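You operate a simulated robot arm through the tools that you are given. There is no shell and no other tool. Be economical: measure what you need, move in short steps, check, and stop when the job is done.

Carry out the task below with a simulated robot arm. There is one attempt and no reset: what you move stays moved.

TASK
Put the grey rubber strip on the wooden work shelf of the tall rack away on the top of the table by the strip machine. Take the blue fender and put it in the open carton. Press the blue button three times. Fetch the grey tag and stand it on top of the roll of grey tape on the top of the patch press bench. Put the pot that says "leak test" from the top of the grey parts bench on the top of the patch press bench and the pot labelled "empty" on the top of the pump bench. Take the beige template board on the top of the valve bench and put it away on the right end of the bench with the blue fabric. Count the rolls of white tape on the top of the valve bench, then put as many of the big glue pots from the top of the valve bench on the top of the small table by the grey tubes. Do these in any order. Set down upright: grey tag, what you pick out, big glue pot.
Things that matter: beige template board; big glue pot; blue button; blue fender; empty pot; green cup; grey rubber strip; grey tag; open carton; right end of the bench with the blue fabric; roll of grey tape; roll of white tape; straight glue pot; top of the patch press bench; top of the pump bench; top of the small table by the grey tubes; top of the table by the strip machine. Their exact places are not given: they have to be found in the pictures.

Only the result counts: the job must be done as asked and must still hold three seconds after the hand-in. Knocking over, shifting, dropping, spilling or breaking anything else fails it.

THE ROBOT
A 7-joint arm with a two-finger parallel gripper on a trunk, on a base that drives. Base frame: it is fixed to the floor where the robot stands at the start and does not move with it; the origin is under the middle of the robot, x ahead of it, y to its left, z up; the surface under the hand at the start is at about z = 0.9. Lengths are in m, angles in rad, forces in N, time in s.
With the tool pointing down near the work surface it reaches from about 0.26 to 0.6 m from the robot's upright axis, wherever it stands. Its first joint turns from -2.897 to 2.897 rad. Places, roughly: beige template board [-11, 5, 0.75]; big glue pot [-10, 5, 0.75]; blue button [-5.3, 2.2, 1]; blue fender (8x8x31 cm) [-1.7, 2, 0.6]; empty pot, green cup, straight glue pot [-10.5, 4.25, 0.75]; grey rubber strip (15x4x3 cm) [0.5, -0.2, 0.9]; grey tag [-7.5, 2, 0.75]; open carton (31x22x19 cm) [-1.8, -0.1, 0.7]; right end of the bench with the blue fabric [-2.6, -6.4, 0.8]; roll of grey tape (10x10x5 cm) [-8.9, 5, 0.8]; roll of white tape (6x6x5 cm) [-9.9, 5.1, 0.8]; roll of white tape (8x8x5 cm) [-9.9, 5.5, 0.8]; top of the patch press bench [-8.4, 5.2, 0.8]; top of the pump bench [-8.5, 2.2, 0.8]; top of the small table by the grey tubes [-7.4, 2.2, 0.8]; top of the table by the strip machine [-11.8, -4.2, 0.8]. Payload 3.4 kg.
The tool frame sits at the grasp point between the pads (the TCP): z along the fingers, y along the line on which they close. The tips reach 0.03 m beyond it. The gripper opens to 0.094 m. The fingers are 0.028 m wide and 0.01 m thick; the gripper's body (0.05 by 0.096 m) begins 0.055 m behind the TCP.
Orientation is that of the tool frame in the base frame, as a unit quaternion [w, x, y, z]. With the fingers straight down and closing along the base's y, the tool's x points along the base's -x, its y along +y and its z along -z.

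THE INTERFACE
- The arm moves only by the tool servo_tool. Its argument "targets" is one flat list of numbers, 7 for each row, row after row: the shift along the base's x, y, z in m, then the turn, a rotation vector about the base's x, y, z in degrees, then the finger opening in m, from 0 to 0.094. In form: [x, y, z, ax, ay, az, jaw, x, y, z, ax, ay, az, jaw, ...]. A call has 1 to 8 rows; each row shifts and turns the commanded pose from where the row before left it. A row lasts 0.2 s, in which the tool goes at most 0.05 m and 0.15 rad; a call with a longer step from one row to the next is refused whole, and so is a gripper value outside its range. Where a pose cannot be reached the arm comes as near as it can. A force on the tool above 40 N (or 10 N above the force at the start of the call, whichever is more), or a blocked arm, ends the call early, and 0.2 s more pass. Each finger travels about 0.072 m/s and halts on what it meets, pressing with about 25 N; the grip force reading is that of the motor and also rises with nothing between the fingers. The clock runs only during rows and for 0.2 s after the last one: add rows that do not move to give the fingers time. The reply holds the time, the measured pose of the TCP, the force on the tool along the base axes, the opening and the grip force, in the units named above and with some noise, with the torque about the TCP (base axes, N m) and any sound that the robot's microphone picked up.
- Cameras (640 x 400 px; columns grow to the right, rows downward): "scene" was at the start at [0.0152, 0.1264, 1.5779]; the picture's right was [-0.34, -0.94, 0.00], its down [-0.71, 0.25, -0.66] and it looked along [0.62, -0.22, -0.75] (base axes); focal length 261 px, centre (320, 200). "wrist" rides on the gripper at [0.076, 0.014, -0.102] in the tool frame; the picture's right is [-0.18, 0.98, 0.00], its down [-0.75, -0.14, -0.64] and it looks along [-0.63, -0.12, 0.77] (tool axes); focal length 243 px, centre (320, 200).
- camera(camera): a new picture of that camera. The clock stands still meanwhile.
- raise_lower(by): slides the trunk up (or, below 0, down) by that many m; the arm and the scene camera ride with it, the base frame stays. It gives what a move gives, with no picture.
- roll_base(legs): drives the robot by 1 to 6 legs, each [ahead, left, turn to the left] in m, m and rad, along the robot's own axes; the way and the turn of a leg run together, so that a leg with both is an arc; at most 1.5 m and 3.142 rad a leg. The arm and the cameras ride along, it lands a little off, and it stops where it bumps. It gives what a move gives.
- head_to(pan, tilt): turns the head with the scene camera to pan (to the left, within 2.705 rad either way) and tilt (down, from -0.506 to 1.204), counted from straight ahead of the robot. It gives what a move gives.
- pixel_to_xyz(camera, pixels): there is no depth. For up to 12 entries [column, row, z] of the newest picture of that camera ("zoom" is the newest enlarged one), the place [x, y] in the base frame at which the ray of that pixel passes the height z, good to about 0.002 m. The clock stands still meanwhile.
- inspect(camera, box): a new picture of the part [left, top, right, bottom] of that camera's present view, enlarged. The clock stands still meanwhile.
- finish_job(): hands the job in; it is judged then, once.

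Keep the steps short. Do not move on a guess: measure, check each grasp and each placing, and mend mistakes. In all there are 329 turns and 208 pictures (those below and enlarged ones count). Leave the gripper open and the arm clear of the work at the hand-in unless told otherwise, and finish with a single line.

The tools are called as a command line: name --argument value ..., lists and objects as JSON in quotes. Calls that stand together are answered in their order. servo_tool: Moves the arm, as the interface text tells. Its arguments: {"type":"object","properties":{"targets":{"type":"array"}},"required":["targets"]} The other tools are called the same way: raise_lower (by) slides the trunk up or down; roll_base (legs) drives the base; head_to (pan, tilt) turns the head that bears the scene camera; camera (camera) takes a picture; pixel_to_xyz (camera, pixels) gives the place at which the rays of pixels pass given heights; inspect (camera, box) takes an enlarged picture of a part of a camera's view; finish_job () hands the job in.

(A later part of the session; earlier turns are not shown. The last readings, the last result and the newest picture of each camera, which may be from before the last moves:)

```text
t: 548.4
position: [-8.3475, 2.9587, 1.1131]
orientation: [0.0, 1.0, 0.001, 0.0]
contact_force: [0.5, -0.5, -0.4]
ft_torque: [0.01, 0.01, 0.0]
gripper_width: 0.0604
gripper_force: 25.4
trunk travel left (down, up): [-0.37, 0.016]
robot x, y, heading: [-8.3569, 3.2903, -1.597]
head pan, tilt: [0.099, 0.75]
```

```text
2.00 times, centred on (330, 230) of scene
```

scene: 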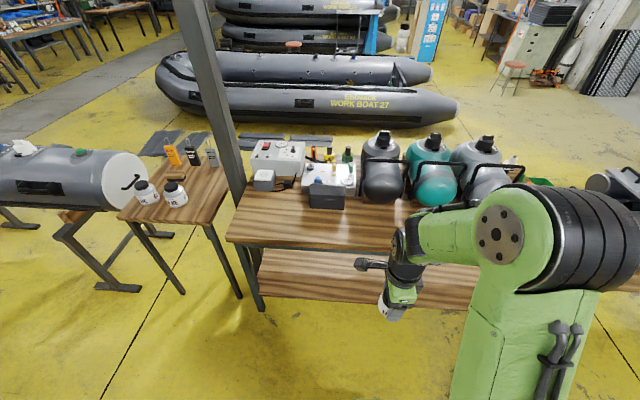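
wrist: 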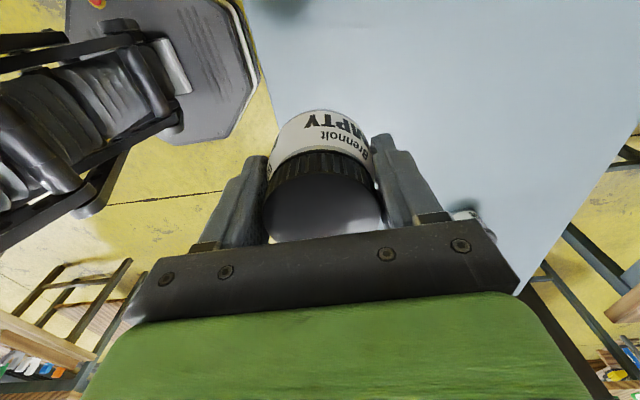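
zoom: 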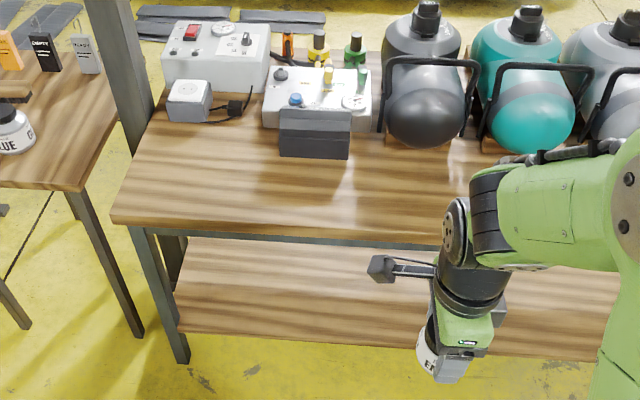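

I move 0.32 m closer and set the pot at about (-8.24,2.47).

roll_base --legs '[[0.31, 0.1, 0.02]]'

camera --camera "scene"

```text
t: 550.6
position: [-8.2457, 2.6417, 1.1137]
orientation: [-0.001, 1.0, 0.009, 0.0]
contact_force: [-0.1, 0.4, -0.8]
ft_torque: [0.05, 0.03, 0.0]
gripper_width: 0.0602
gripper_force: 24.8
trunk travel left (down, up): [-0.37, 0.016]
robot x, y, heading: [-8.258, 2.9703, -1.577]
head pan, tilt: [0.099, 0.75]
```

```text
115 pictures are left
```

scene: 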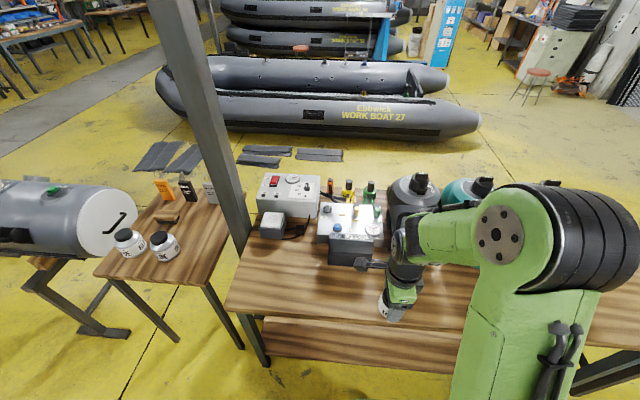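

pixel_to_xyz --camera "scene" --pixels '[[350, 264, 0.78], [228, 303, 0.78], [370, 325, 0.78], [390, 285, 0.78]]'

servo_tool --targets '[0, -0.042, 0, 0, 0, 0, 0.03, 0, -0.042, 0, 0, 0, 0, 0.03, 0, -0.042, 0, 0, 0, 0, 0.03, 0, -0.042, 0, 0, 0, 0, 0.03, 0, 0, -0.05, 0, 0, 0, 0.03, 0, 0, -0.05, 0, 0, 0, 0.03, 0, 0, -0.05, 0, 0, 0, 0.03]'

camera --camera "wrist"

```text
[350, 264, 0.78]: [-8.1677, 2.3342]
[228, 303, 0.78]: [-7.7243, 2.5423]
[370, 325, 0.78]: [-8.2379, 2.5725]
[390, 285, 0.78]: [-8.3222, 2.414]
```

```text
t: 552.2
position: [-8.2441, 2.4737, 0.9635]
orientation: [0.001, 1.0, 0.008, 0.0]
contact_force: [0.0, -1.0, -0.8]
ft_torque: [-0.02, -0.03, 0.0]
gripper_width: 0.0605
gripper_force: 25.5
trunk travel left (down, up): [-0.37, 0.016]
robot x, y, heading: [-8.2605, 2.9747, -1.579]
head pan, tilt: [0.099, 0.75]
```

```text
114 pictures are left
```

wrist: 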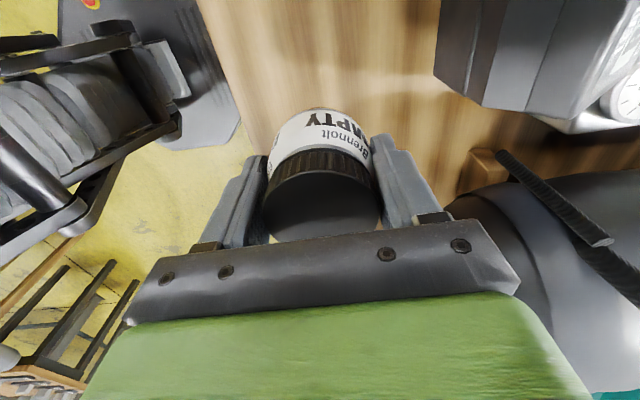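

servo_tool --targets '[0, 0.012, -0.04, 0, 0, 0, 0.03, 0, 0, -0.05, 0, 0, 0, 0.03, 0, 0, -0.03, 0, 0, 0, 0.03, 0, 0, -0.01, 0, 0, 0, 0.03, 0, 0, -0.01, 0, 0, 0, 0.03, 0, 0, -0.007, 0, 0, 0, 0.03]'

```text
t: 553.1
position: [-8.2439, 2.4849, 0.8451]
orientation: [0.001, 1.0, 0.008, 0.0]
contact_force: [0.1, 7.7, 18.8]
ft_torque: [0.43, 0.08, -0.04]
gripper_width: 0.0602
gripper_force: 24.9
trunk travel left (down, up): [-0.37, 0.016]
robot x, y, heading: [-8.2628, 2.9751, -1.577]
head pan, tilt: [0.099, 0.75]
stopped in row 4: the force on the tool passed its limit at 48 N (the readings are from after the stop); the commanded pose is now the measured one
```

Contact at 0.845, a bit early; I check before releasing.

camera --camera "wrist"

inspect --camera "scene" --box '[300, 200, 460, 340]'

```text
113 pictures are left
```

wrist: 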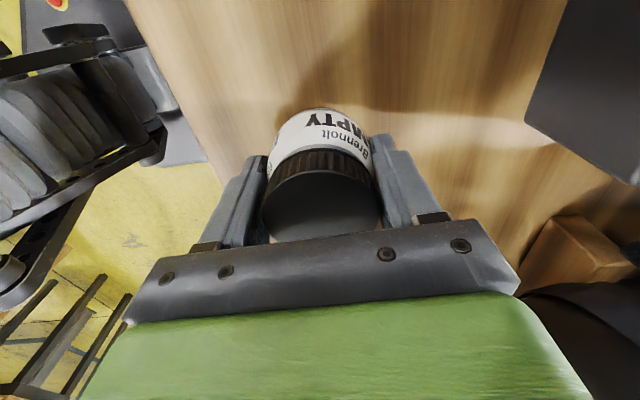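

```text
2.86 times, centred on (380, 270) of scene
```

zoom: 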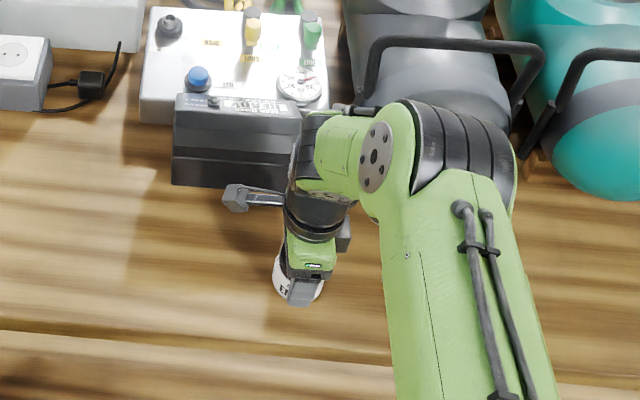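

The tool force means the pot is pressing on the bench. Release and lift.

servo_tool --targets '[0, 0, 0, 0, 0, 0, 0.075, 0, 0, 0, 0, 0, 0, 0.085, 0, 0, 0, 0, 0, 0, 0.085, 0, 0, 0.04, 0, 0, 0, 0.085, 0, 0, 0.05, 0, 0, 0, 0.085, 0, 0, 0.05, 0, 0, 0, 0.085]'

camera --camera "wrist"

```text
t: 554.5
position: [-8.2442, 2.4832, 0.9819]
orientation: [0.0, 1.0, 0.008, -0.001]
contact_force: [0.8, 0.5, 0.7]
ft_torque: [0.02, 0.01, 0.0]
gripper_width: 0.0847
gripper_force: 0.1
trunk travel left (down, up): [-0.37, 0.016]
robot x, y, heading: [-8.2629, 2.9727, -1.572]
head pan, tilt: [0.099, 0.75]
```

```text
111 pictures are left
```

wrist: 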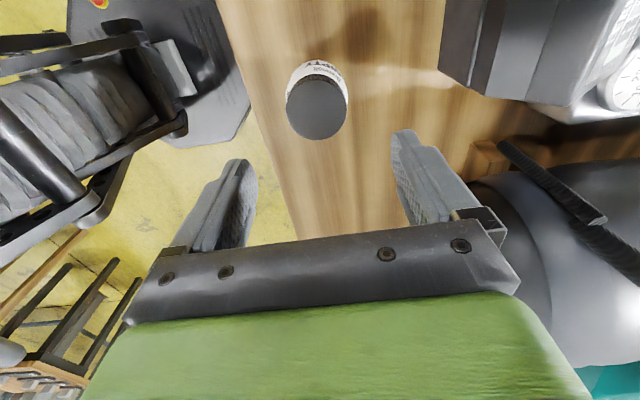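

Pot stands. Now the grey tag: it's on the south side of the small table. I drive around the west end.

servo_tool --targets '[0, 0.03, 0.04, 0, 0, 0, 0.094, 0, 0.04, 0.03, 0, 0, 0, 0.094, 0, 0.04, 0.03, 0, 0, 0, 0.094, 0, 0.04, 0.03, 0, 0, 0, 0.094]'

roll_base --legs '[[-0.36, 0, 0], [0, 0, -1.57]]'

```text
t: 555.5
position: [-8.2459, 2.6392, 1.1149]
orientation: [0.001, 1.0, 0.009, 0.0]
contact_force: [-0.3, 0.9, 0.1]
ft_torque: [-0.03, 0.01, 0.0]
gripper_width: 0.0939
gripper_force: 0.0
trunk travel left (down, up): [-0.37, 0.016]
robot x, y, heading: [-8.261, 2.9712, -1.584]
head pan, tilt: [0.099, 0.75]
```

```text
t: 561.6
position: [-8.5952, 3.3081, 1.1135]
orientation: [0.0, 0.727, -0.687, 0.0]
contact_force: [-0.1, 0.0, 0.2]
ft_torque: [0.0, 0.01, -0.04]
gripper_width: 0.0939
gripper_force: 0.1
trunk travel left (down, up): [-0.37, 0.016]
robot x, y, heading: [-8.2619, 3.3313, -3.115]
head pan, tilt: [0.099, 0.75]
```

roll_base --legs '[[0, 0, -0.025], [1.5, 0, 0], [1.55, 0, 0], [0, 0, 1.57]]'

```text
refused: 1.55 is not a number from -1.5 to 1.5
```

roll_base --legs '[[0, 0, -0.025], [1.5, 0, 0], [1.5, 0, 0], [0.05, 0, 0], [0, 0, 1.57]]'

```text
t: 581.0
position: [-11.3871, 3.0711, 1.1136]
orientation: [0.0, 0.999, -0.038, 0.0]
contact_force: [0.3, 0.4, -0.6]
ft_torque: [-0.04, 0.0, 0.0]
gripper_width: 0.0942
gripper_force: 0.1
trunk travel left (down, up): [-0.37, 0.016]
robot x, y, heading: [-11.3699, 3.406, -1.67]
head pan, tilt: [0.099, 0.75]
```

roll_base --legs '[[0, 0, 0.1], [1.2, 0, 0], [1.0, 0, 0], [0, 0, 1.57]]'

```text
t: 596.4
position: [-11.0515, 1.1931, 1.113]
orientation: [0.0, 0.703, 0.711, 0.0]
contact_force: [-0.2, -0.5, 0.2]
ft_torque: [-0.02, -0.01, -0.01]
gripper_width: 0.0942
gripper_force: 0.0
trunk travel left (down, up): [-0.37, 0.016]
robot x, y, heading: [-11.3858, 1.1813, -0.017]
head pan, tilt: [0.099, 0.75]
```

roll_base --legs '[[0, 0, 0.04], [1.5, 0, 0], [1.5, 0, 0], [0.8, 0, 0], [0, 0, 1.54]]'

head_to --pan 0.1 --tilt 0.75

camera --camera "scene"

```text
t: 619.1
position: [-7.5581, 1.7691, 1.1139]
orientation: [0.0, -0.039, 0.999, 0.0]
contact_force: [0.6, 1.2, 1.1]
ft_torque: [0.0, 0.01, 0.02]
gripper_width: 0.0938
gripper_force: 0.0
trunk travel left (down, up): [-0.37, 0.016]
robot x, y, heading: [-7.5215, 1.4335, 1.628]
head pan, tilt: [0.099, 0.75]
```

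```text
t: 619.7
position: [-7.5601, 1.7682, 1.114]
orientation: [0.0, -0.038, 0.999, 0.0]
contact_force: [-0.9, -0.7, 0.5]
ft_torque: [0.01, 0.0, 0.0]
gripper_width: 0.0938
gripper_force: 0.0
trunk travel left (down, up): [-0.37, 0.016]
robot x, y, heading: [-7.5244, 1.4366, 1.622]
head pan, tilt: [0.099, 0.75]
```

```text
110 pictures are left
```

scene: 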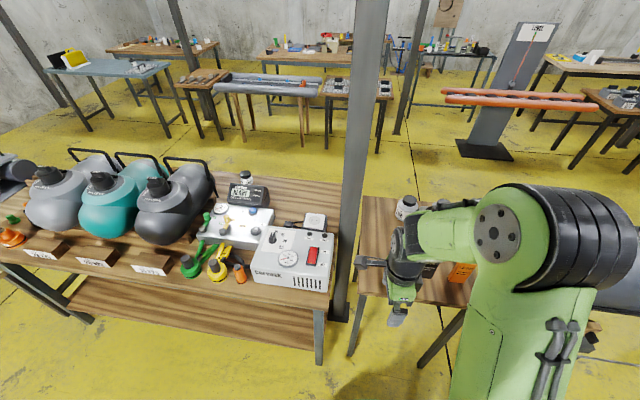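

camera --camera "wrist"

inspect --camera "scene" --box '[320, 180, 500, 350]'

```text
109 pictures are left
```

wrist: 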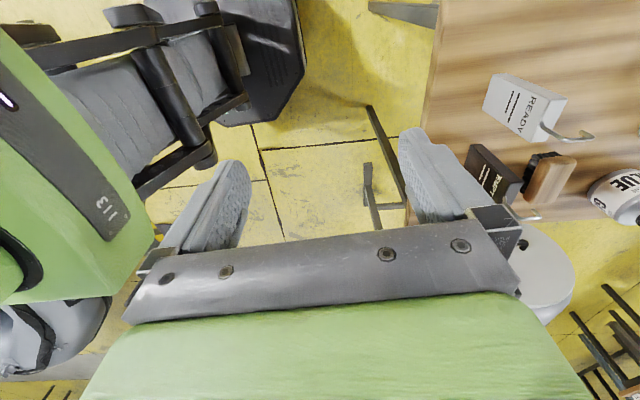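

```text
2.35 times, centred on (410, 265) of scene
```

zoom: 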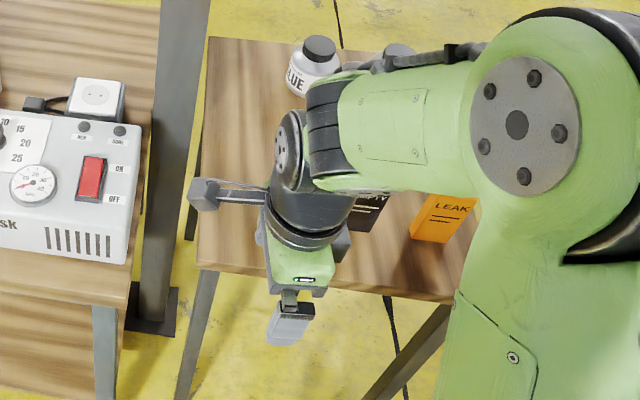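

I move above the tag (READY) for a clear wrist view.

servo_tool --targets '[0.01, 0.045, 0, 0, 0, 0, 0.094, 0.01, 0.045, 0, 0, 0, 0, 0.094, 0.01, 0.045, 0, 0, 0, 0, 0.094, 0.01, 0.045, 0, 0, 0, 0, 0.094]'

camera --camera "wrist"

head_to --pan -0.3 --tilt 0.9

camera --camera "scene"

```text
t: 620.7
position: [-7.5175, 1.9512, 1.1135]
orientation: [-0.002, -0.041, 0.999, -0.001]
contact_force: [0.7, 1.2, 0.4]
ft_torque: [-0.03, 0.02, 0.0]
gripper_width: 0.0941
gripper_force: 0.1
trunk travel left (down, up): [-0.37, 0.016]
robot x, y, heading: [-7.5209, 1.435, 1.624]
head pan, tilt: [0.099, 0.75]
```

```text
107 pictures are left
```

wrist: 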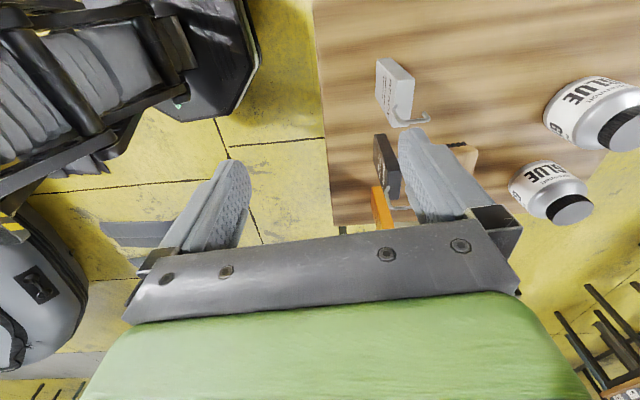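

```text
t: 621.6
position: [-7.5188, 1.9491, 1.1145]
orientation: [0.0, -0.039, 0.999, 0.0]
contact_force: [-0.1, -0.2, 0.1]
ft_torque: [0.01, 0.03, -0.02]
gripper_width: 0.0942
gripper_force: 0.0
trunk travel left (down, up): [-0.37, 0.016]
robot x, y, heading: [-7.5216, 1.4351, 1.624]
head pan, tilt: [-0.3, 0.901]
```

```text
106 pictures are left
```

scene: 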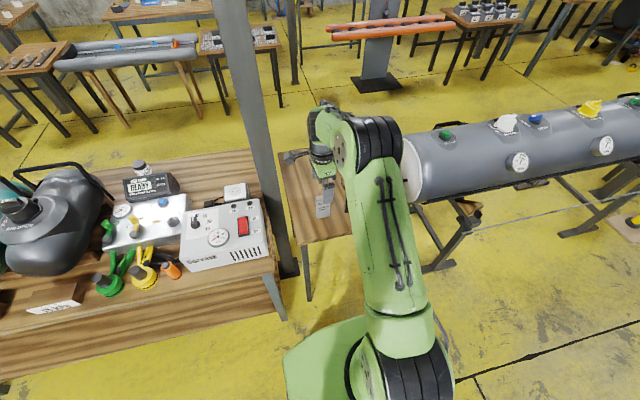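

inspect --camera "wrist" --box '[340, 30, 460, 150]'

inspect --camera "scene" --box '[280, 160, 380, 250]'

```text
3.33 times, centred on (400, 90) of wrist
```

zoom: 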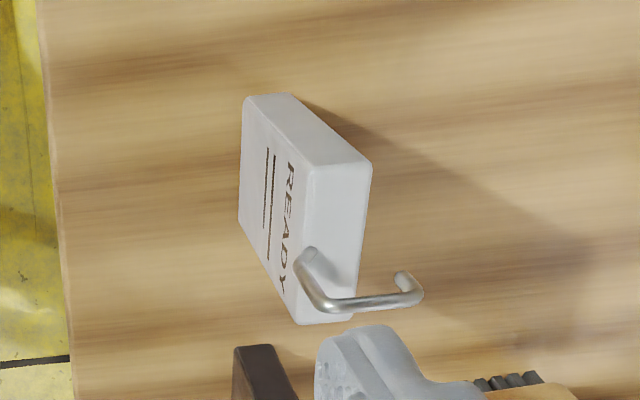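

```text
4.44 times, centred on (330, 205) of scene
```

zoom: 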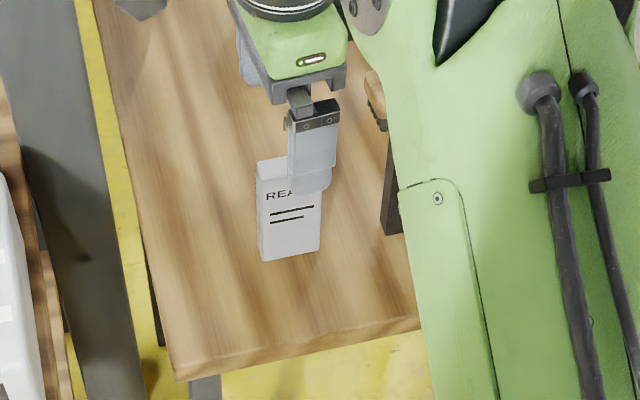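

pixel_to_xyz --camera "wrist" --pixels '[[377, 60.3, 0.78], [376, 97.5, 0.78], [397, 79.5, 0.86], [397, 79.5, 0.88], [397, 79.5, 0.9], [393.4, 127.5, 0.86], [393.4, 127.5, 0.88], [393.4, 127.5, 0.9], [415.6, 79.5, 0.88], [410.5, 125.4, 0.88], [405, 125, 0.91], [422, 118, 0.91]]'

pixel_to_xyz --camera "zoom" --pixels '[[263, 260, 0.77], [263, 260, 0.79], [320, 248, 0.78], [257, 160, 0.86], [257, 160, 0.88], [257, 160, 0.9]]'

```text
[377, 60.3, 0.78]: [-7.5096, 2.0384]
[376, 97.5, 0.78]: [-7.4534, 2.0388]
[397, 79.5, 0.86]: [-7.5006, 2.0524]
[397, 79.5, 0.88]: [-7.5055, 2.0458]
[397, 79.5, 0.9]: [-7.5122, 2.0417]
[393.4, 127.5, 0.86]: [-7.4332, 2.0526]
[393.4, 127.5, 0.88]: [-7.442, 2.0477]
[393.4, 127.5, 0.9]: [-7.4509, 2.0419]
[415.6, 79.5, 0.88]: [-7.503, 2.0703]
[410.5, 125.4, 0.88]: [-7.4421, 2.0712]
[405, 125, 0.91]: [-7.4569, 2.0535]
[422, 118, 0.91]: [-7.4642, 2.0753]
```

```text
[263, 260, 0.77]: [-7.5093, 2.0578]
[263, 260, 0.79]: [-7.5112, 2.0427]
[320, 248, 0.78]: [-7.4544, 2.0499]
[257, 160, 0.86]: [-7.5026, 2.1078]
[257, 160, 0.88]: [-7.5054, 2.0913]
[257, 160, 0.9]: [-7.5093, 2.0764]
```

Tag: x -7.510..-7.453, y 2.043..2.067, top z≈0.895. I move the base 0.07 m closer and line up.

roll_base --legs '[[0.07, -0.02, 0]]'

servo_tool --targets '[0.01, 0.012, 0, 0, 0, -4.5, 0.094, 0.012, 0.015, -0.03, 0, 0, 0, 0.094]'

camera --camera "wrist"

```text
t: 622.6
position: [-7.5024, 2.0209, 1.1145]
orientation: [0.0, -0.04, 0.999, 0.0]
contact_force: [-0.3, -0.2, 0.1]
ft_torque: [-0.02, 0.04, -0.03]
gripper_width: 0.094
gripper_force: 0.0
trunk travel left (down, up): [-0.37, 0.016]
robot x, y, heading: [-7.5057, 1.5036, 1.624]
head pan, tilt: [-0.3, 0.901]
```

```text
t: 623.2
position: [-7.4791, 2.049, 1.0814]
orientation: [0.001, 0.0, 1.0, -0.001]
contact_force: [1.0, 0.1, -0.7]
ft_torque: [-0.05, 0.01, -0.02]
gripper_width: 0.0939
gripper_force: 0.1
trunk travel left (down, up): [-0.37, 0.016]
robot x, y, heading: [-7.5055, 1.5074, 1.625]
head pan, tilt: [-0.3, 0.901]
```

```text
103 pictures are left
```

wrist: 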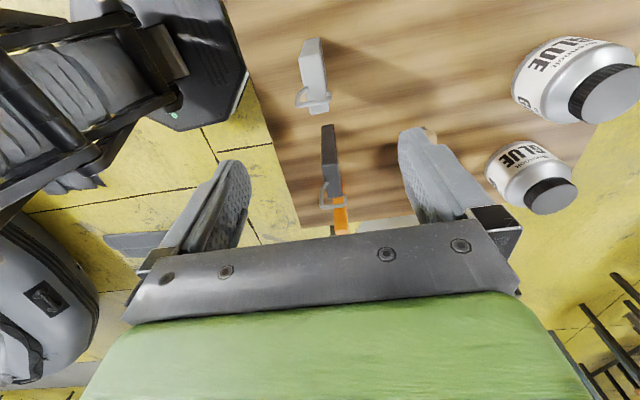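

inspect --camera "wrist" --box '[270, 20, 370, 130]'

pixel_to_xyz --camera "zoom" --pixels '[[220, 160, 0.895], [270, 160, 0.895], [240, 335, 0.895], [290, 335, 0.895], [250, 240, 0.895]]'

```text
3.64 times, centred on (320, 75) of wrist
```

zoom: 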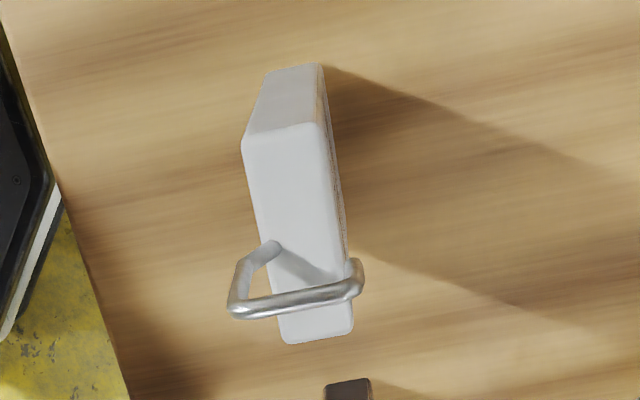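

```text
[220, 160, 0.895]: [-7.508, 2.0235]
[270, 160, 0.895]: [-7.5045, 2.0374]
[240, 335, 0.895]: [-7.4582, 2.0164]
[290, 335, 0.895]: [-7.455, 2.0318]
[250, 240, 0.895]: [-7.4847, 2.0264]
```

Tag centre relative to the hand: (-7.484,2.041). I correct and lower to z≈0.885.

servo_tool --targets '[-0.004, -0.008, -0.04, 0, 0, 0, 0.094, 0, 0, -0.05, 0, 0, 0, 0.094, 0, 0, -0.04, 0, 0, 0, 0.094]'

camera --camera "wrist"

```text
t: 624.0
position: [-7.4847, 2.0412, 0.9523]
orientation: [0.001, -0.001, 1.0, 0.001]
contact_force: [0.5, 0.3, -0.1]
ft_torque: [0.01, -0.01, -0.02]
gripper_width: 0.094
gripper_force: 0.1
trunk travel left (down, up): [-0.37, 0.016]
robot x, y, heading: [-7.5035, 1.5069, 1.623]
head pan, tilt: [-0.3, 0.901]
```

```text
101 pictures are left
```

wrist: 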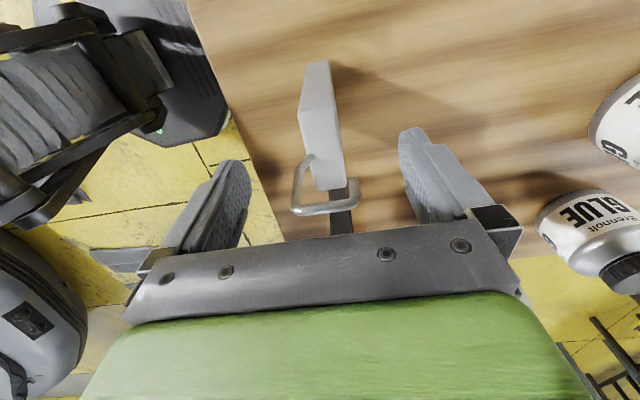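

servo_tool --targets '[0, 0, -0.04, 0, 0, 0, 0.094, 0, 0, -0.02, 0, 0, 0, 0.094]'

servo_tool --targets '[0, 0, 0, 0, 0, 0, 0.01, 0, 0, 0, 0, 0, 0, 0.01, 0, 0, 0, 0, 0, 0, 0.01, 0, 0, 0, 0, 0, 0, 0.01, 0, 0, 0, 0, 0, 0, 0.01]'

camera --camera "wrist"

```text
t: 624.5
position: [-7.4836, 2.0447, 0.919]
orientation: [-0.001, 0.0, 1.0, 0.007]
contact_force: [0.0, -1.9, 12.4]
ft_torque: [-0.05, 0.09, 0.01]
gripper_width: 0.0939
gripper_force: 0.1
trunk travel left (down, up): [-0.37, 0.016]
robot x, y, heading: [-7.5026, 1.5035, 1.622]
head pan, tilt: [-0.3, 0.901]
stopped in row 2: the force on the tool passed its limit at 50 N (the readings are from after the stop); the commanded pose is now the measured one
```

```text
t: 625.7
position: [-7.4828, 2.0436, 0.9189]
orientation: [-0.001, 0.0, 1.0, 0.006]
contact_force: [-0.5, -1.7, 19.0]
ft_torque: [-0.35, 0.12, 0.02]
gripper_width: 0.0332
gripper_force: 25.2
trunk travel left (down, up): [-0.37, 0.016]
robot x, y, heading: [-7.5108, 1.5045, 1.623]
head pan, tilt: [-0.3, 0.901]
```

```text
100 pictures are left
```

wrist: 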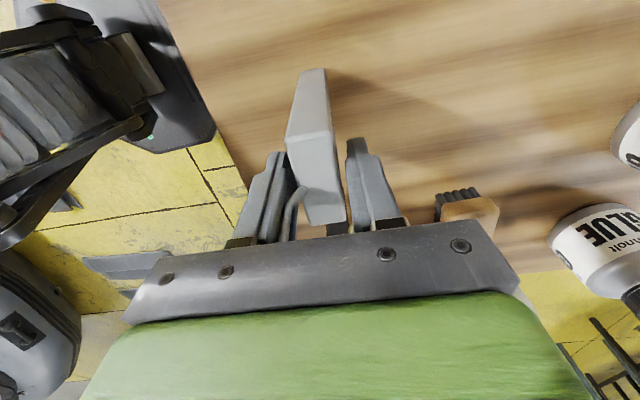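

The palm met the tag's wire hook (hook top ≈0.973). I open, go up, and re-grip off-centre so the palm passes beside the hook.

servo_tool --targets '[0, 0, 0, 0, 0, 0, 0.094, 0, 0, 0, 0, 0, 0, 0.094, 0, 0, 0, 0, 0, 0, 0.094, 0, 0, 0.04, 0, 0, 0, 0.094, 0, 0, 0.04, 0, 0, 0, 0.094, -0.03, 0, 0, 0, 0, 0, 0.094]'

inspect --camera "wrist" --box '[220, 40, 420, 240]'

inspect --camera "scene" --box '[280, 160, 400, 250]'

```text
t: 627.1
position: [-7.5143, 2.0487, 0.9962]
orientation: [0.0, 0.0, 1.0, 0.005]
contact_force: [-0.4, 0.4, 0.1]
ft_torque: [-0.03, 0.0, -0.02]
gripper_width: 0.0941
gripper_force: 0.0
trunk travel left (down, up): [-0.37, 0.016]
robot x, y, heading: [-7.5064, 1.504, 1.622]
head pan, tilt: [-0.3, 0.901]
```

```text
2.00 times, centred on (320, 140) of wrist
```

zoom: 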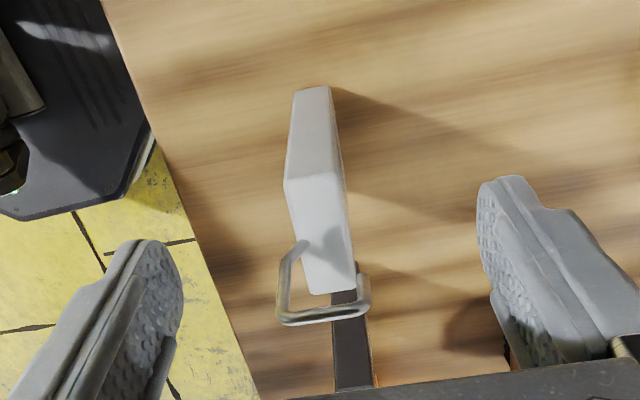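

```text
4.44 times, centred on (340, 205) of scene
```

zoom: 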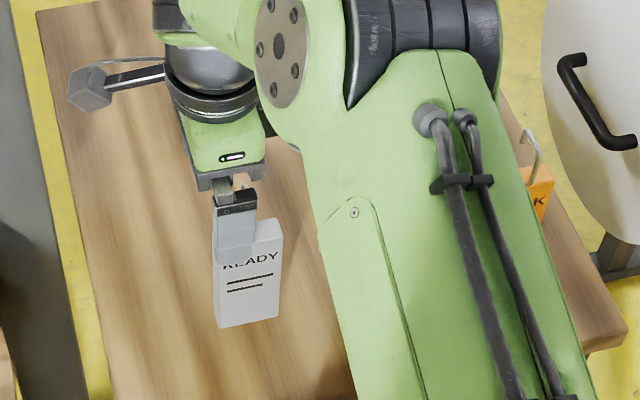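

inspect --camera "wrist" --box '[260, 70, 380, 220]'

pixel_to_xyz --camera "zoom" --pixels '[[245, 148, 0.895], [310, 138, 0.895], [275, 300, 0.895], [335, 293, 0.895], [268, 235, 0.9], [285, 340, 0.97], [285, 340, 0.96]]'

```text
2.67 times, centred on (320, 145) of wrist
```

zoom: 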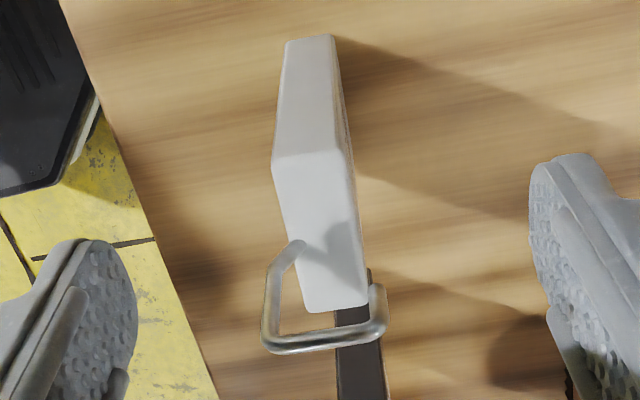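

```text
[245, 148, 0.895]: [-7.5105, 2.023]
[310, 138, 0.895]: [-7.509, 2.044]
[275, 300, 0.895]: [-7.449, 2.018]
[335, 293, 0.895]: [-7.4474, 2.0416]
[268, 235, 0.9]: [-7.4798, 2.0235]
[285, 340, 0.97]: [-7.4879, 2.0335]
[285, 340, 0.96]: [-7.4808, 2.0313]
```

Tag x -7.505..-7.445, y 2.030..2.054, hook wire at x≈-7.477. I tilt the hand 25° (leaning to -x) so the palm clears the hook, and shift over the tag.

servo_tool --targets '[0, -0.003, 0, 0, -8.4, 0, 0.094, 0, -0.003, 0, 0, -8.3, 0, 0.094, 0, 0, 0, 0, -8.3, 0, 0.094, 0.026, 0, 0, 0, 0, 0, 0.094]'

inspect --camera "wrist" --box '[200, 60, 440, 240]'

inspect --camera "scene" --box '[260, 140, 400, 250]'

```text
t: 628.1
position: [-7.4823, 2.0394, 0.9954]
orientation: [0.215, 0.0, 0.977, 0.005]
contact_force: [-0.1, -0.6, 0.3]
ft_torque: [0.03, -0.02, -0.04]
gripper_width: 0.0939
gripper_force: 0.1
trunk travel left (down, up): [-0.37, 0.016]
robot x, y, heading: [-7.5056, 1.509, 1.621]
head pan, tilt: [-0.3, 0.901]
```

```text
2.22 times, centred on (320, 150) of wrist
```

zoom: 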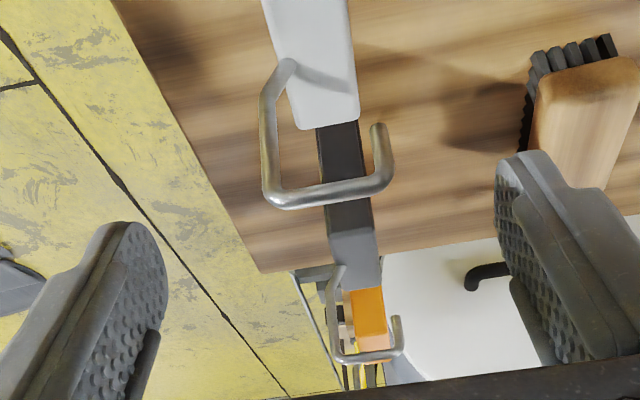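

```text
3.64 times, centred on (330, 195) of scene
```

zoom: 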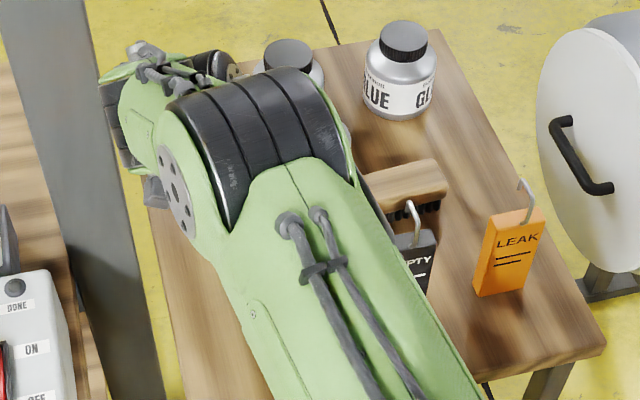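

servo_tool --targets '[-0.003, 0.003, -0.03, 0, 0, 0, 0.094, 0, 0, -0.03, 0, 0, 0, 0.094, 0, 0, -0.03, 0, 0, 0, 0.094, 0, 0, -0.025, 0, 0, 0, 0.094]'

camera --camera "wrist"

camera --camera "scene"

```text
t: 628.9
position: [-7.4879, 2.0468, 0.9137]
orientation: [0.219, 0.004, 0.976, 0.014]
contact_force: [-1.1, -1.9, 12.8]
ft_torque: [-0.05, -0.14, -0.02]
gripper_width: 0.0939
gripper_force: 0.0
trunk travel left (down, up): [-0.37, 0.016]
robot x, y, heading: [-7.5024, 1.5074, 1.625]
head pan, tilt: [-0.3, 0.901]
stopped in row 4: the force on the tool passed its limit at 56 N (the readings are from after the stop); the commanded pose is now the measured one
```

```text
94 pictures are left
```

wrist: 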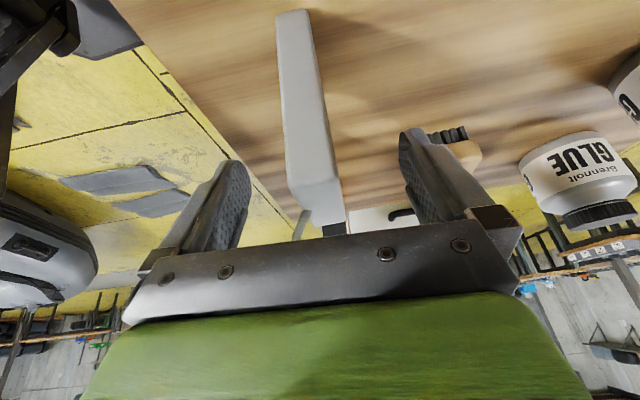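

```text
93 pictures are left
```

scene: 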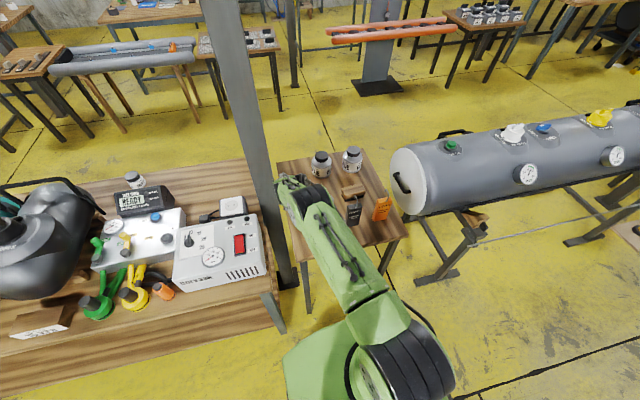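

The hook top sits at x≈-7.487. I raise, shift 13 mm more to -x, and lower again.

servo_tool --targets '[0, 0, 0.025, 0, 0, 0, 0.094, -0.013, -0.004, 0.005, 0, 0, 0, 0.094, 0, 0, -0.03, 0, 0, 0, 0.094, 0, 0, -0.02, 0, 0, 0, 0.094, 0, 0, -0.015, 0, 0, 0, 0.094]'

camera --camera "wrist"

```text
t: 630.0
position: [-7.499, 2.048, 0.9021]
orientation: [0.222, 0.009, 0.975, 0.022]
contact_force: [-1.7, -2.0, 16.6]
ft_torque: [-0.06, -0.31, -0.06]
gripper_width: 0.0939
gripper_force: 0.1
trunk travel left (down, up): [-0.37, 0.016]
robot x, y, heading: [-7.5005, 1.5062, 1.624]
head pan, tilt: [-0.3, 0.901]
stopped in row 5: the force on the tool passed its limit at 51 N (the readings are from after the stop); the commanded pose is now the measured one
```

```text
92 pictures are left
```

wrist: 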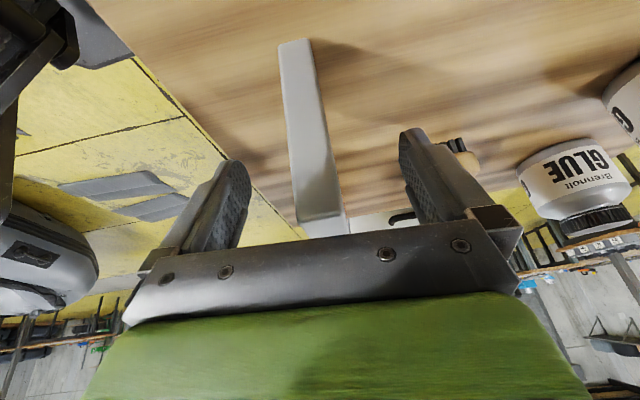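

From this view the tag's top is really at z≈0.927 (base ≈0.80), so a vertical grip at z≈0.922, offset 2 cm in -x to miss the wire, is right. I go up and untilt.

servo_tool --targets '[-0.005, 0, 0.03, 0, 0, 0, 0.094, 0, 0, 0.03, 0, 0, 0, 0.094, 0, 0, 0, 0, 8.4, 0, 0.094, 0, 0, 0, 0, 8.3, 0, 0.094, 0, 0, 0, 0, 8.3, 0, 0.094]'

inspect --camera "wrist" --box '[260, 70, 380, 220]'

```text
t: 631.2
position: [-7.5035, 2.0472, 0.9611]
orientation: [0.003, 0.012, 1.0, 0.02]
contact_force: [0.0, -0.3, 0.1]
ft_torque: [-0.03, 0.03, 0.0]
gripper_width: 0.0942
gripper_force: 0.1
trunk travel left (down, up): [-0.37, 0.016]
robot x, y, heading: [-7.5046, 1.5073, 1.625]
head pan, tilt: [-0.3, 0.901]
```

```text
2.67 times, centred on (320, 145) of wrist
```

zoom: 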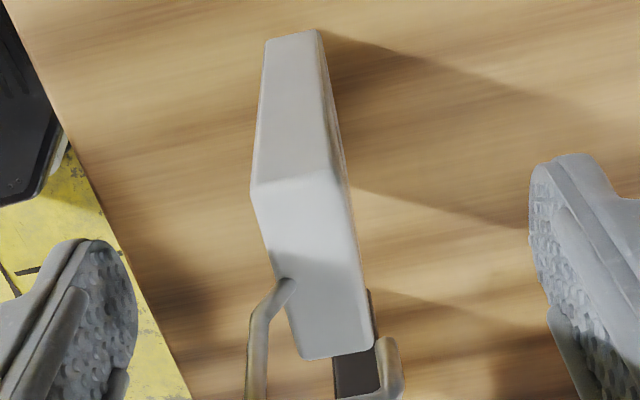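

pixel_to_xyz --camera "zoom" --pixels '[[253, 188, 0.927], [336, 176, 0.927], [301, 358, 0.927], [372, 346, 0.927], [285, 283, 0.93]]'

```text
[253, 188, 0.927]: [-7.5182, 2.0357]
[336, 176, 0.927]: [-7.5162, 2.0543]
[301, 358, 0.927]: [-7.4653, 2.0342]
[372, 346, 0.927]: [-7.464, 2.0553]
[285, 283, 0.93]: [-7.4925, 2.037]
```

Tag centre y 2.045, wire x≈-7.491. I level the hand, set x=-7.512, lower to 0.923 and close.

servo_tool --targets '[-0.009, -0.002, 0, -2.3, 0.3, 1.4, 0.094, 0, 0, -0.02, 0, 0, 0, 0.094, 0, 0, -0.018, 0, 0, 0, 0.094]'

camera --camera "wrist"

```text
t: 632.0
position: [-7.5118, 2.0462, 0.9218]
orientation: [0.003, 0.001, 1.0, -0.001]
contact_force: [0.5, 0.3, 0.0]
ft_torque: [-0.03, 0.0, 0.0]
gripper_width: 0.0939
gripper_force: 0.0
trunk travel left (down, up): [-0.37, 0.016]
robot x, y, heading: [-7.5067, 1.5057, 1.625]
head pan, tilt: [-0.3, 0.901]
```

```text
90 pictures are left
```

wrist: 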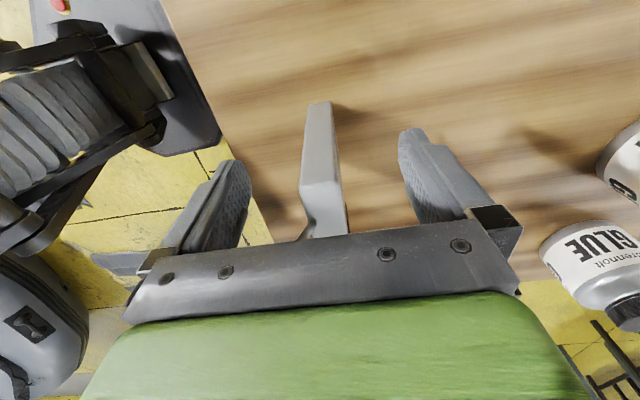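

servo_tool --targets '[0, 0, 0, 0, 0, 0, 0.01, 0, 0, 0, 0, 0, 0, 0.01, 0, 0, 0, 0, 0, 0, 0.01, 0, 0, 0, 0, 0, 0, 0.01, 0, 0, 0, 0, 0, 0, 0.01]'

camera --camera "wrist"

```text
t: 633.2
position: [-7.5113, 2.045, 0.9216]
orientation: [0.002, 0.0, 1.0, -0.002]
contact_force: [0.2, 0.2, -0.3]
ft_torque: [0.03, 0.02, -0.02]
gripper_width: 0.0256
gripper_force: 24.7
trunk travel left (down, up): [-0.37, 0.016]
robot x, y, heading: [-7.5054, 1.5044, 1.625]
head pan, tilt: [-0.3, 0.901]
```

```text
89 pictures are left
```

wrist: 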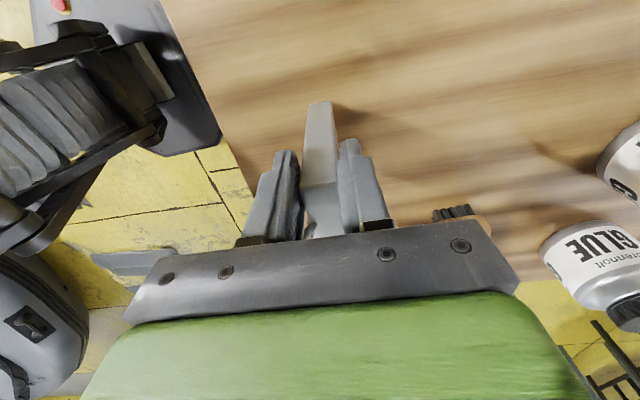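

Gripping the tag body (0.0256). Lift and retract.

servo_tool --targets '[0, 0, 0.03, 0, 0, 0, 0.01, 0, 0, 0.045, 0, 0, 0, 0.01, 0, 0, 0.05, 0, 0, 0, 0.01, 0, 0, 0.05, 0, 0, 0, 0.01, 0, -0.04, 0.02, 0, 0, 0, 0.01, 0, -0.045, 0.01, 0, 0, 0, 0.01, 0, -0.045, 0, 0, 0, 0, 0.01, 0, -0.045, 0, 0, 0, 0, 0.01]'

camera --camera "wrist"

inspect --camera "scene" --box '[260, 150, 420, 270]'

```text
t: 635.0
position: [-7.5157, 1.8675, 1.1232]
orientation: [0.002, 0.0, 1.0, 0.0]
contact_force: [0.2, -0.4, -0.2]
ft_torque: [0.02, 0.06, -0.01]
gripper_width: 0.0257
gripper_force: 24.8
trunk travel left (down, up): [-0.37, 0.016]
robot x, y, heading: [-7.5025, 1.5046, 1.626]
head pan, tilt: [-0.3, 0.901]
```

```text
88 pictures are left
```

wrist: 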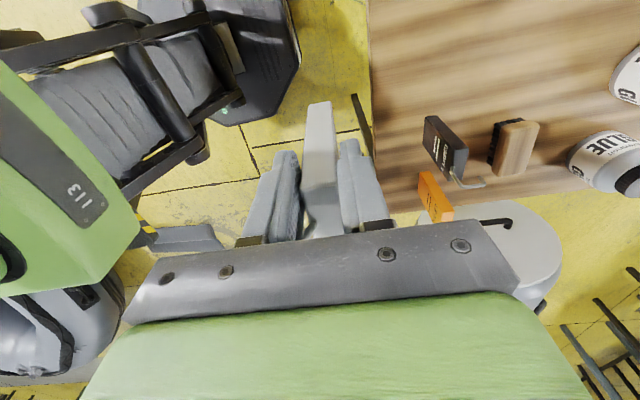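

```text
3.33 times, centred on (340, 210) of scene
```

zoom: 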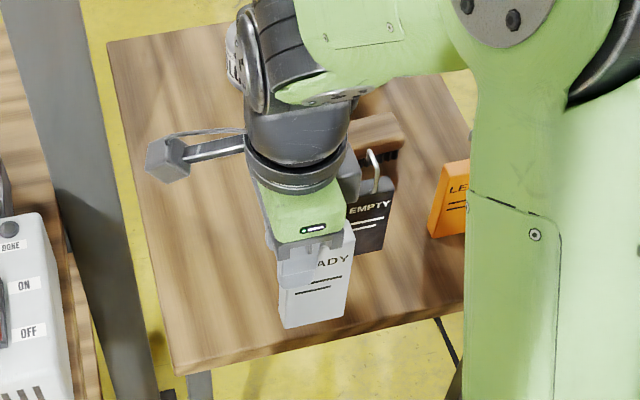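

Tag held. Drive west, then north to the gap by the patch bench.

roll_base --legs '[[-0.25, 0, 0], [0, 0, 1.516]]'

```text
t: 640.5
position: [-7.8554, 1.2641, 1.1224]
orientation: [0.003, -0.683, 0.73, 0.0]
contact_force: [0.6, 0.1, 0.0]
ft_torque: [-0.04, -0.01, -0.07]
gripper_width: 0.0254
gripper_force: 25.1
trunk travel left (down, up): [-0.37, 0.016]
robot x, y, heading: [-7.4919, 1.2472, 3.127]
head pan, tilt: [-0.3, 0.901]
```

roll_base --legs '[[1.5, 0, 0.015], [1.5, 0, 0], [0.95, 0, 0], [0, 0, -1.57]]'

```text
t: 663.2
position: [-11.3867, 1.6943, 1.1226]
orientation: [0.002, 0.044, 0.999, -0.001]
contact_force: [0.2, -0.5, -0.9]
ft_torque: [0.01, 0.05, -0.01]
gripper_width: 0.0257
gripper_force: 25.3
trunk travel left (down, up): [-0.37, 0.016]
robot x, y, heading: [-11.4065, 1.3293, 1.534]
head pan, tilt: [-0.3, 0.901]
```

roll_base --legs '[[0, 0, 0.037], [1.3, 0, 0], [0.9, 0.31, 0]]'

```text
t: 674.7
position: [-11.68, 3.8974, 1.1213]
orientation: [0.002, 0.032, 0.999, -0.003]
contact_force: [-0.1, 0.0, -1.6]
ft_torque: [0.0, 0.0, -0.01]
gripper_width: 0.0255
gripper_force: 25.2
trunk travel left (down, up): [-0.37, 0.016]
robot x, y, heading: [-11.6923, 3.534, 1.554]
head pan, tilt: [-0.3, 0.901]
```

roll_base --legs '[[1.3, 0.03, 0.02], [1.3, 0, 0], [0, 0, -1.57]]'

```text
t: 691.3
position: [-11.3575, 6.1399, 1.123]
orientation: [0.0, 0.724, 0.69, -0.003]
contact_force: [-0.3, -0.9, -0.2]
ft_torque: [0.01, 0.03, -0.01]
gripper_width: 0.0255
gripper_force: 24.9
trunk travel left (down, up): [-0.37, 0.016]
robot x, y, heading: [-11.7237, 6.148, 0.002]
head pan, tilt: [-0.3, 0.901]
```

roll_base --legs '[[1.3, 0, 0], [1.0, 0, 0]]'

```text
t: 702.6
position: [-9.0521, 6.1759, 1.1225]
orientation: [0.0, 0.717, 0.697, -0.003]
contact_force: [-0.3, 0.5, -1.9]
ft_torque: [0.02, -0.02, 0.04]
gripper_width: 0.0257
gripper_force: 24.7
trunk travel left (down, up): [-0.37, 0.016]
robot x, y, heading: [-9.4146, 6.1805, 0.024]
head pan, tilt: [-0.3, 0.901]
```

roll_base --legs '[[0, -0.5, -0.025], [0.02, -0.53, 0]]'

head_to --pan -0.1 --tilt 0.95

camera --camera "scene"

camera --camera "wrist"

```text
t: 708.2
position: [-9.0219, 5.1338, 1.1233]
orientation: [0.0, 0.72, 0.694, -0.004]
contact_force: [0.2, -0.3, -1.3]
ft_torque: [0.05, 0.0, -0.01]
gripper_width: 0.0258
gripper_force: 24.9
trunk travel left (down, up): [-0.37, 0.016]
robot x, y, heading: [-9.3867, 5.1347, 0.016]
head pan, tilt: [-0.3, 0.901]
```

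```text
t: 709.0
position: [-9.0226, 5.1334, 1.1221]
orientation: [0.0, 0.72, 0.694, -0.004]
contact_force: [0.3, 0.4, -1.2]
ft_torque: [0.02, -0.03, 0.01]
gripper_width: 0.0253
gripper_force: 25.0
trunk travel left (down, up): [-0.37, 0.016]
robot x, y, heading: [-9.3902, 5.1415, 0.018]
head pan, tilt: [-0.099, 0.949]
```

```text
86 pictures are left
```

scene: 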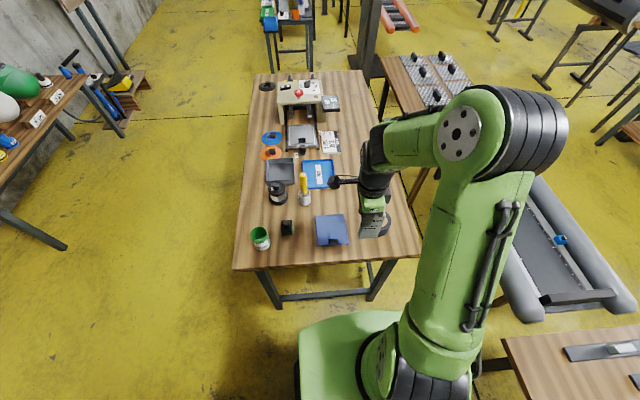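

```text
85 pictures are left
```

wrist: 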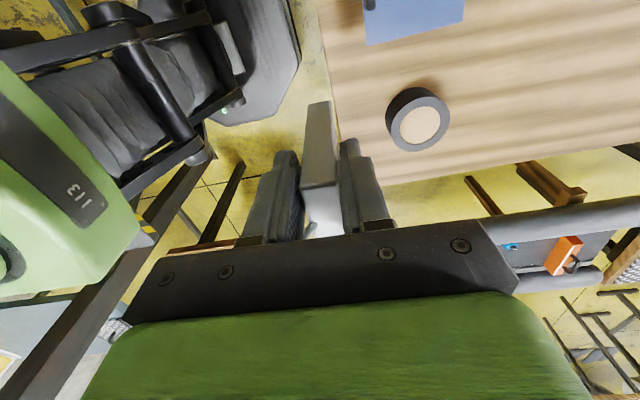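

inspect --camera "wrist" --box '[360, 70, 480, 160]'

pixel_to_xyz --camera "zoom" --pixels '[[320, 290, 0.83], [320, 290, 0.85], [250, 290, 0.85], [395, 290, 0.85], [320, 220, 0.85]]'

```text
4.44 times, centred on (420, 115) of wrist
```

zoom: 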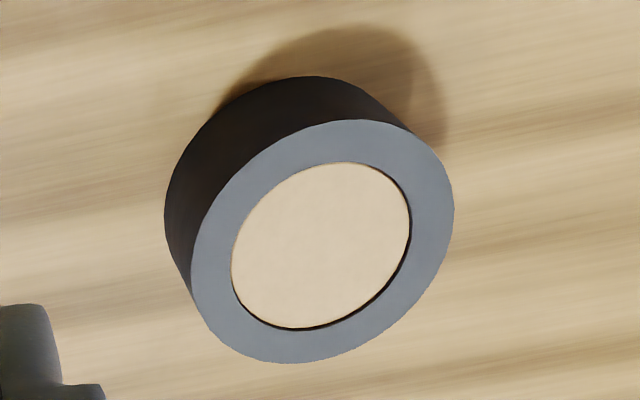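

```text
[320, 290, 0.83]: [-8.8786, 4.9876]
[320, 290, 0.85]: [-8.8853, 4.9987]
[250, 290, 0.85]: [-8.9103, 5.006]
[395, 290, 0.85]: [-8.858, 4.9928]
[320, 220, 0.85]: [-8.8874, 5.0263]
```

The roll's core looks flush. Roll centre about (-8.886,5.018); the tag's centre is 2 cm off the TCP, so TCP target is (-8.885,5.038). I go above it.

servo_tool --targets '[0.035, -0.024, 0, 0, 0, 0, 0.01, 0.035, -0.024, 0, 0, 0, 0, 0.01, 0.035, -0.024, -0.02, 0, 0, 0, 0.01, 0.033, -0.023, -0.03, 0, 0, 0, 0.01]'

camera --camera "wrist"

camera --camera "scene"

```text
refused: row 4 steps farther than a row can; nothing moved
```

```text
83 pictures are left
```

wrist: 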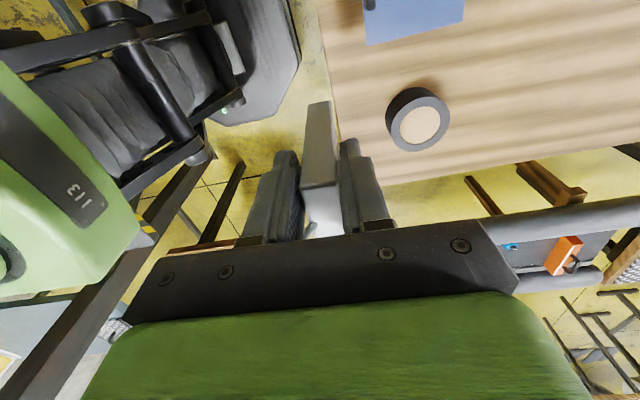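

```text
82 pictures are left
```

scene: 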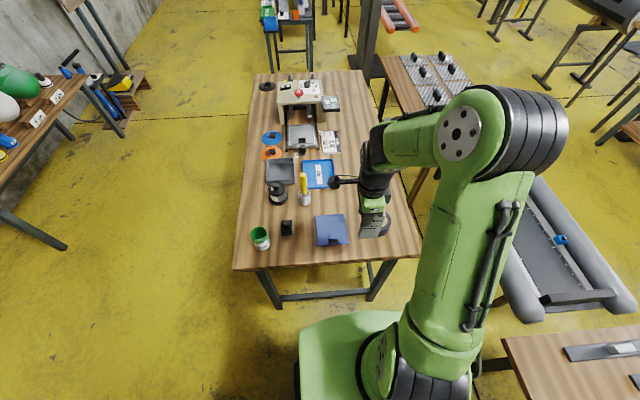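

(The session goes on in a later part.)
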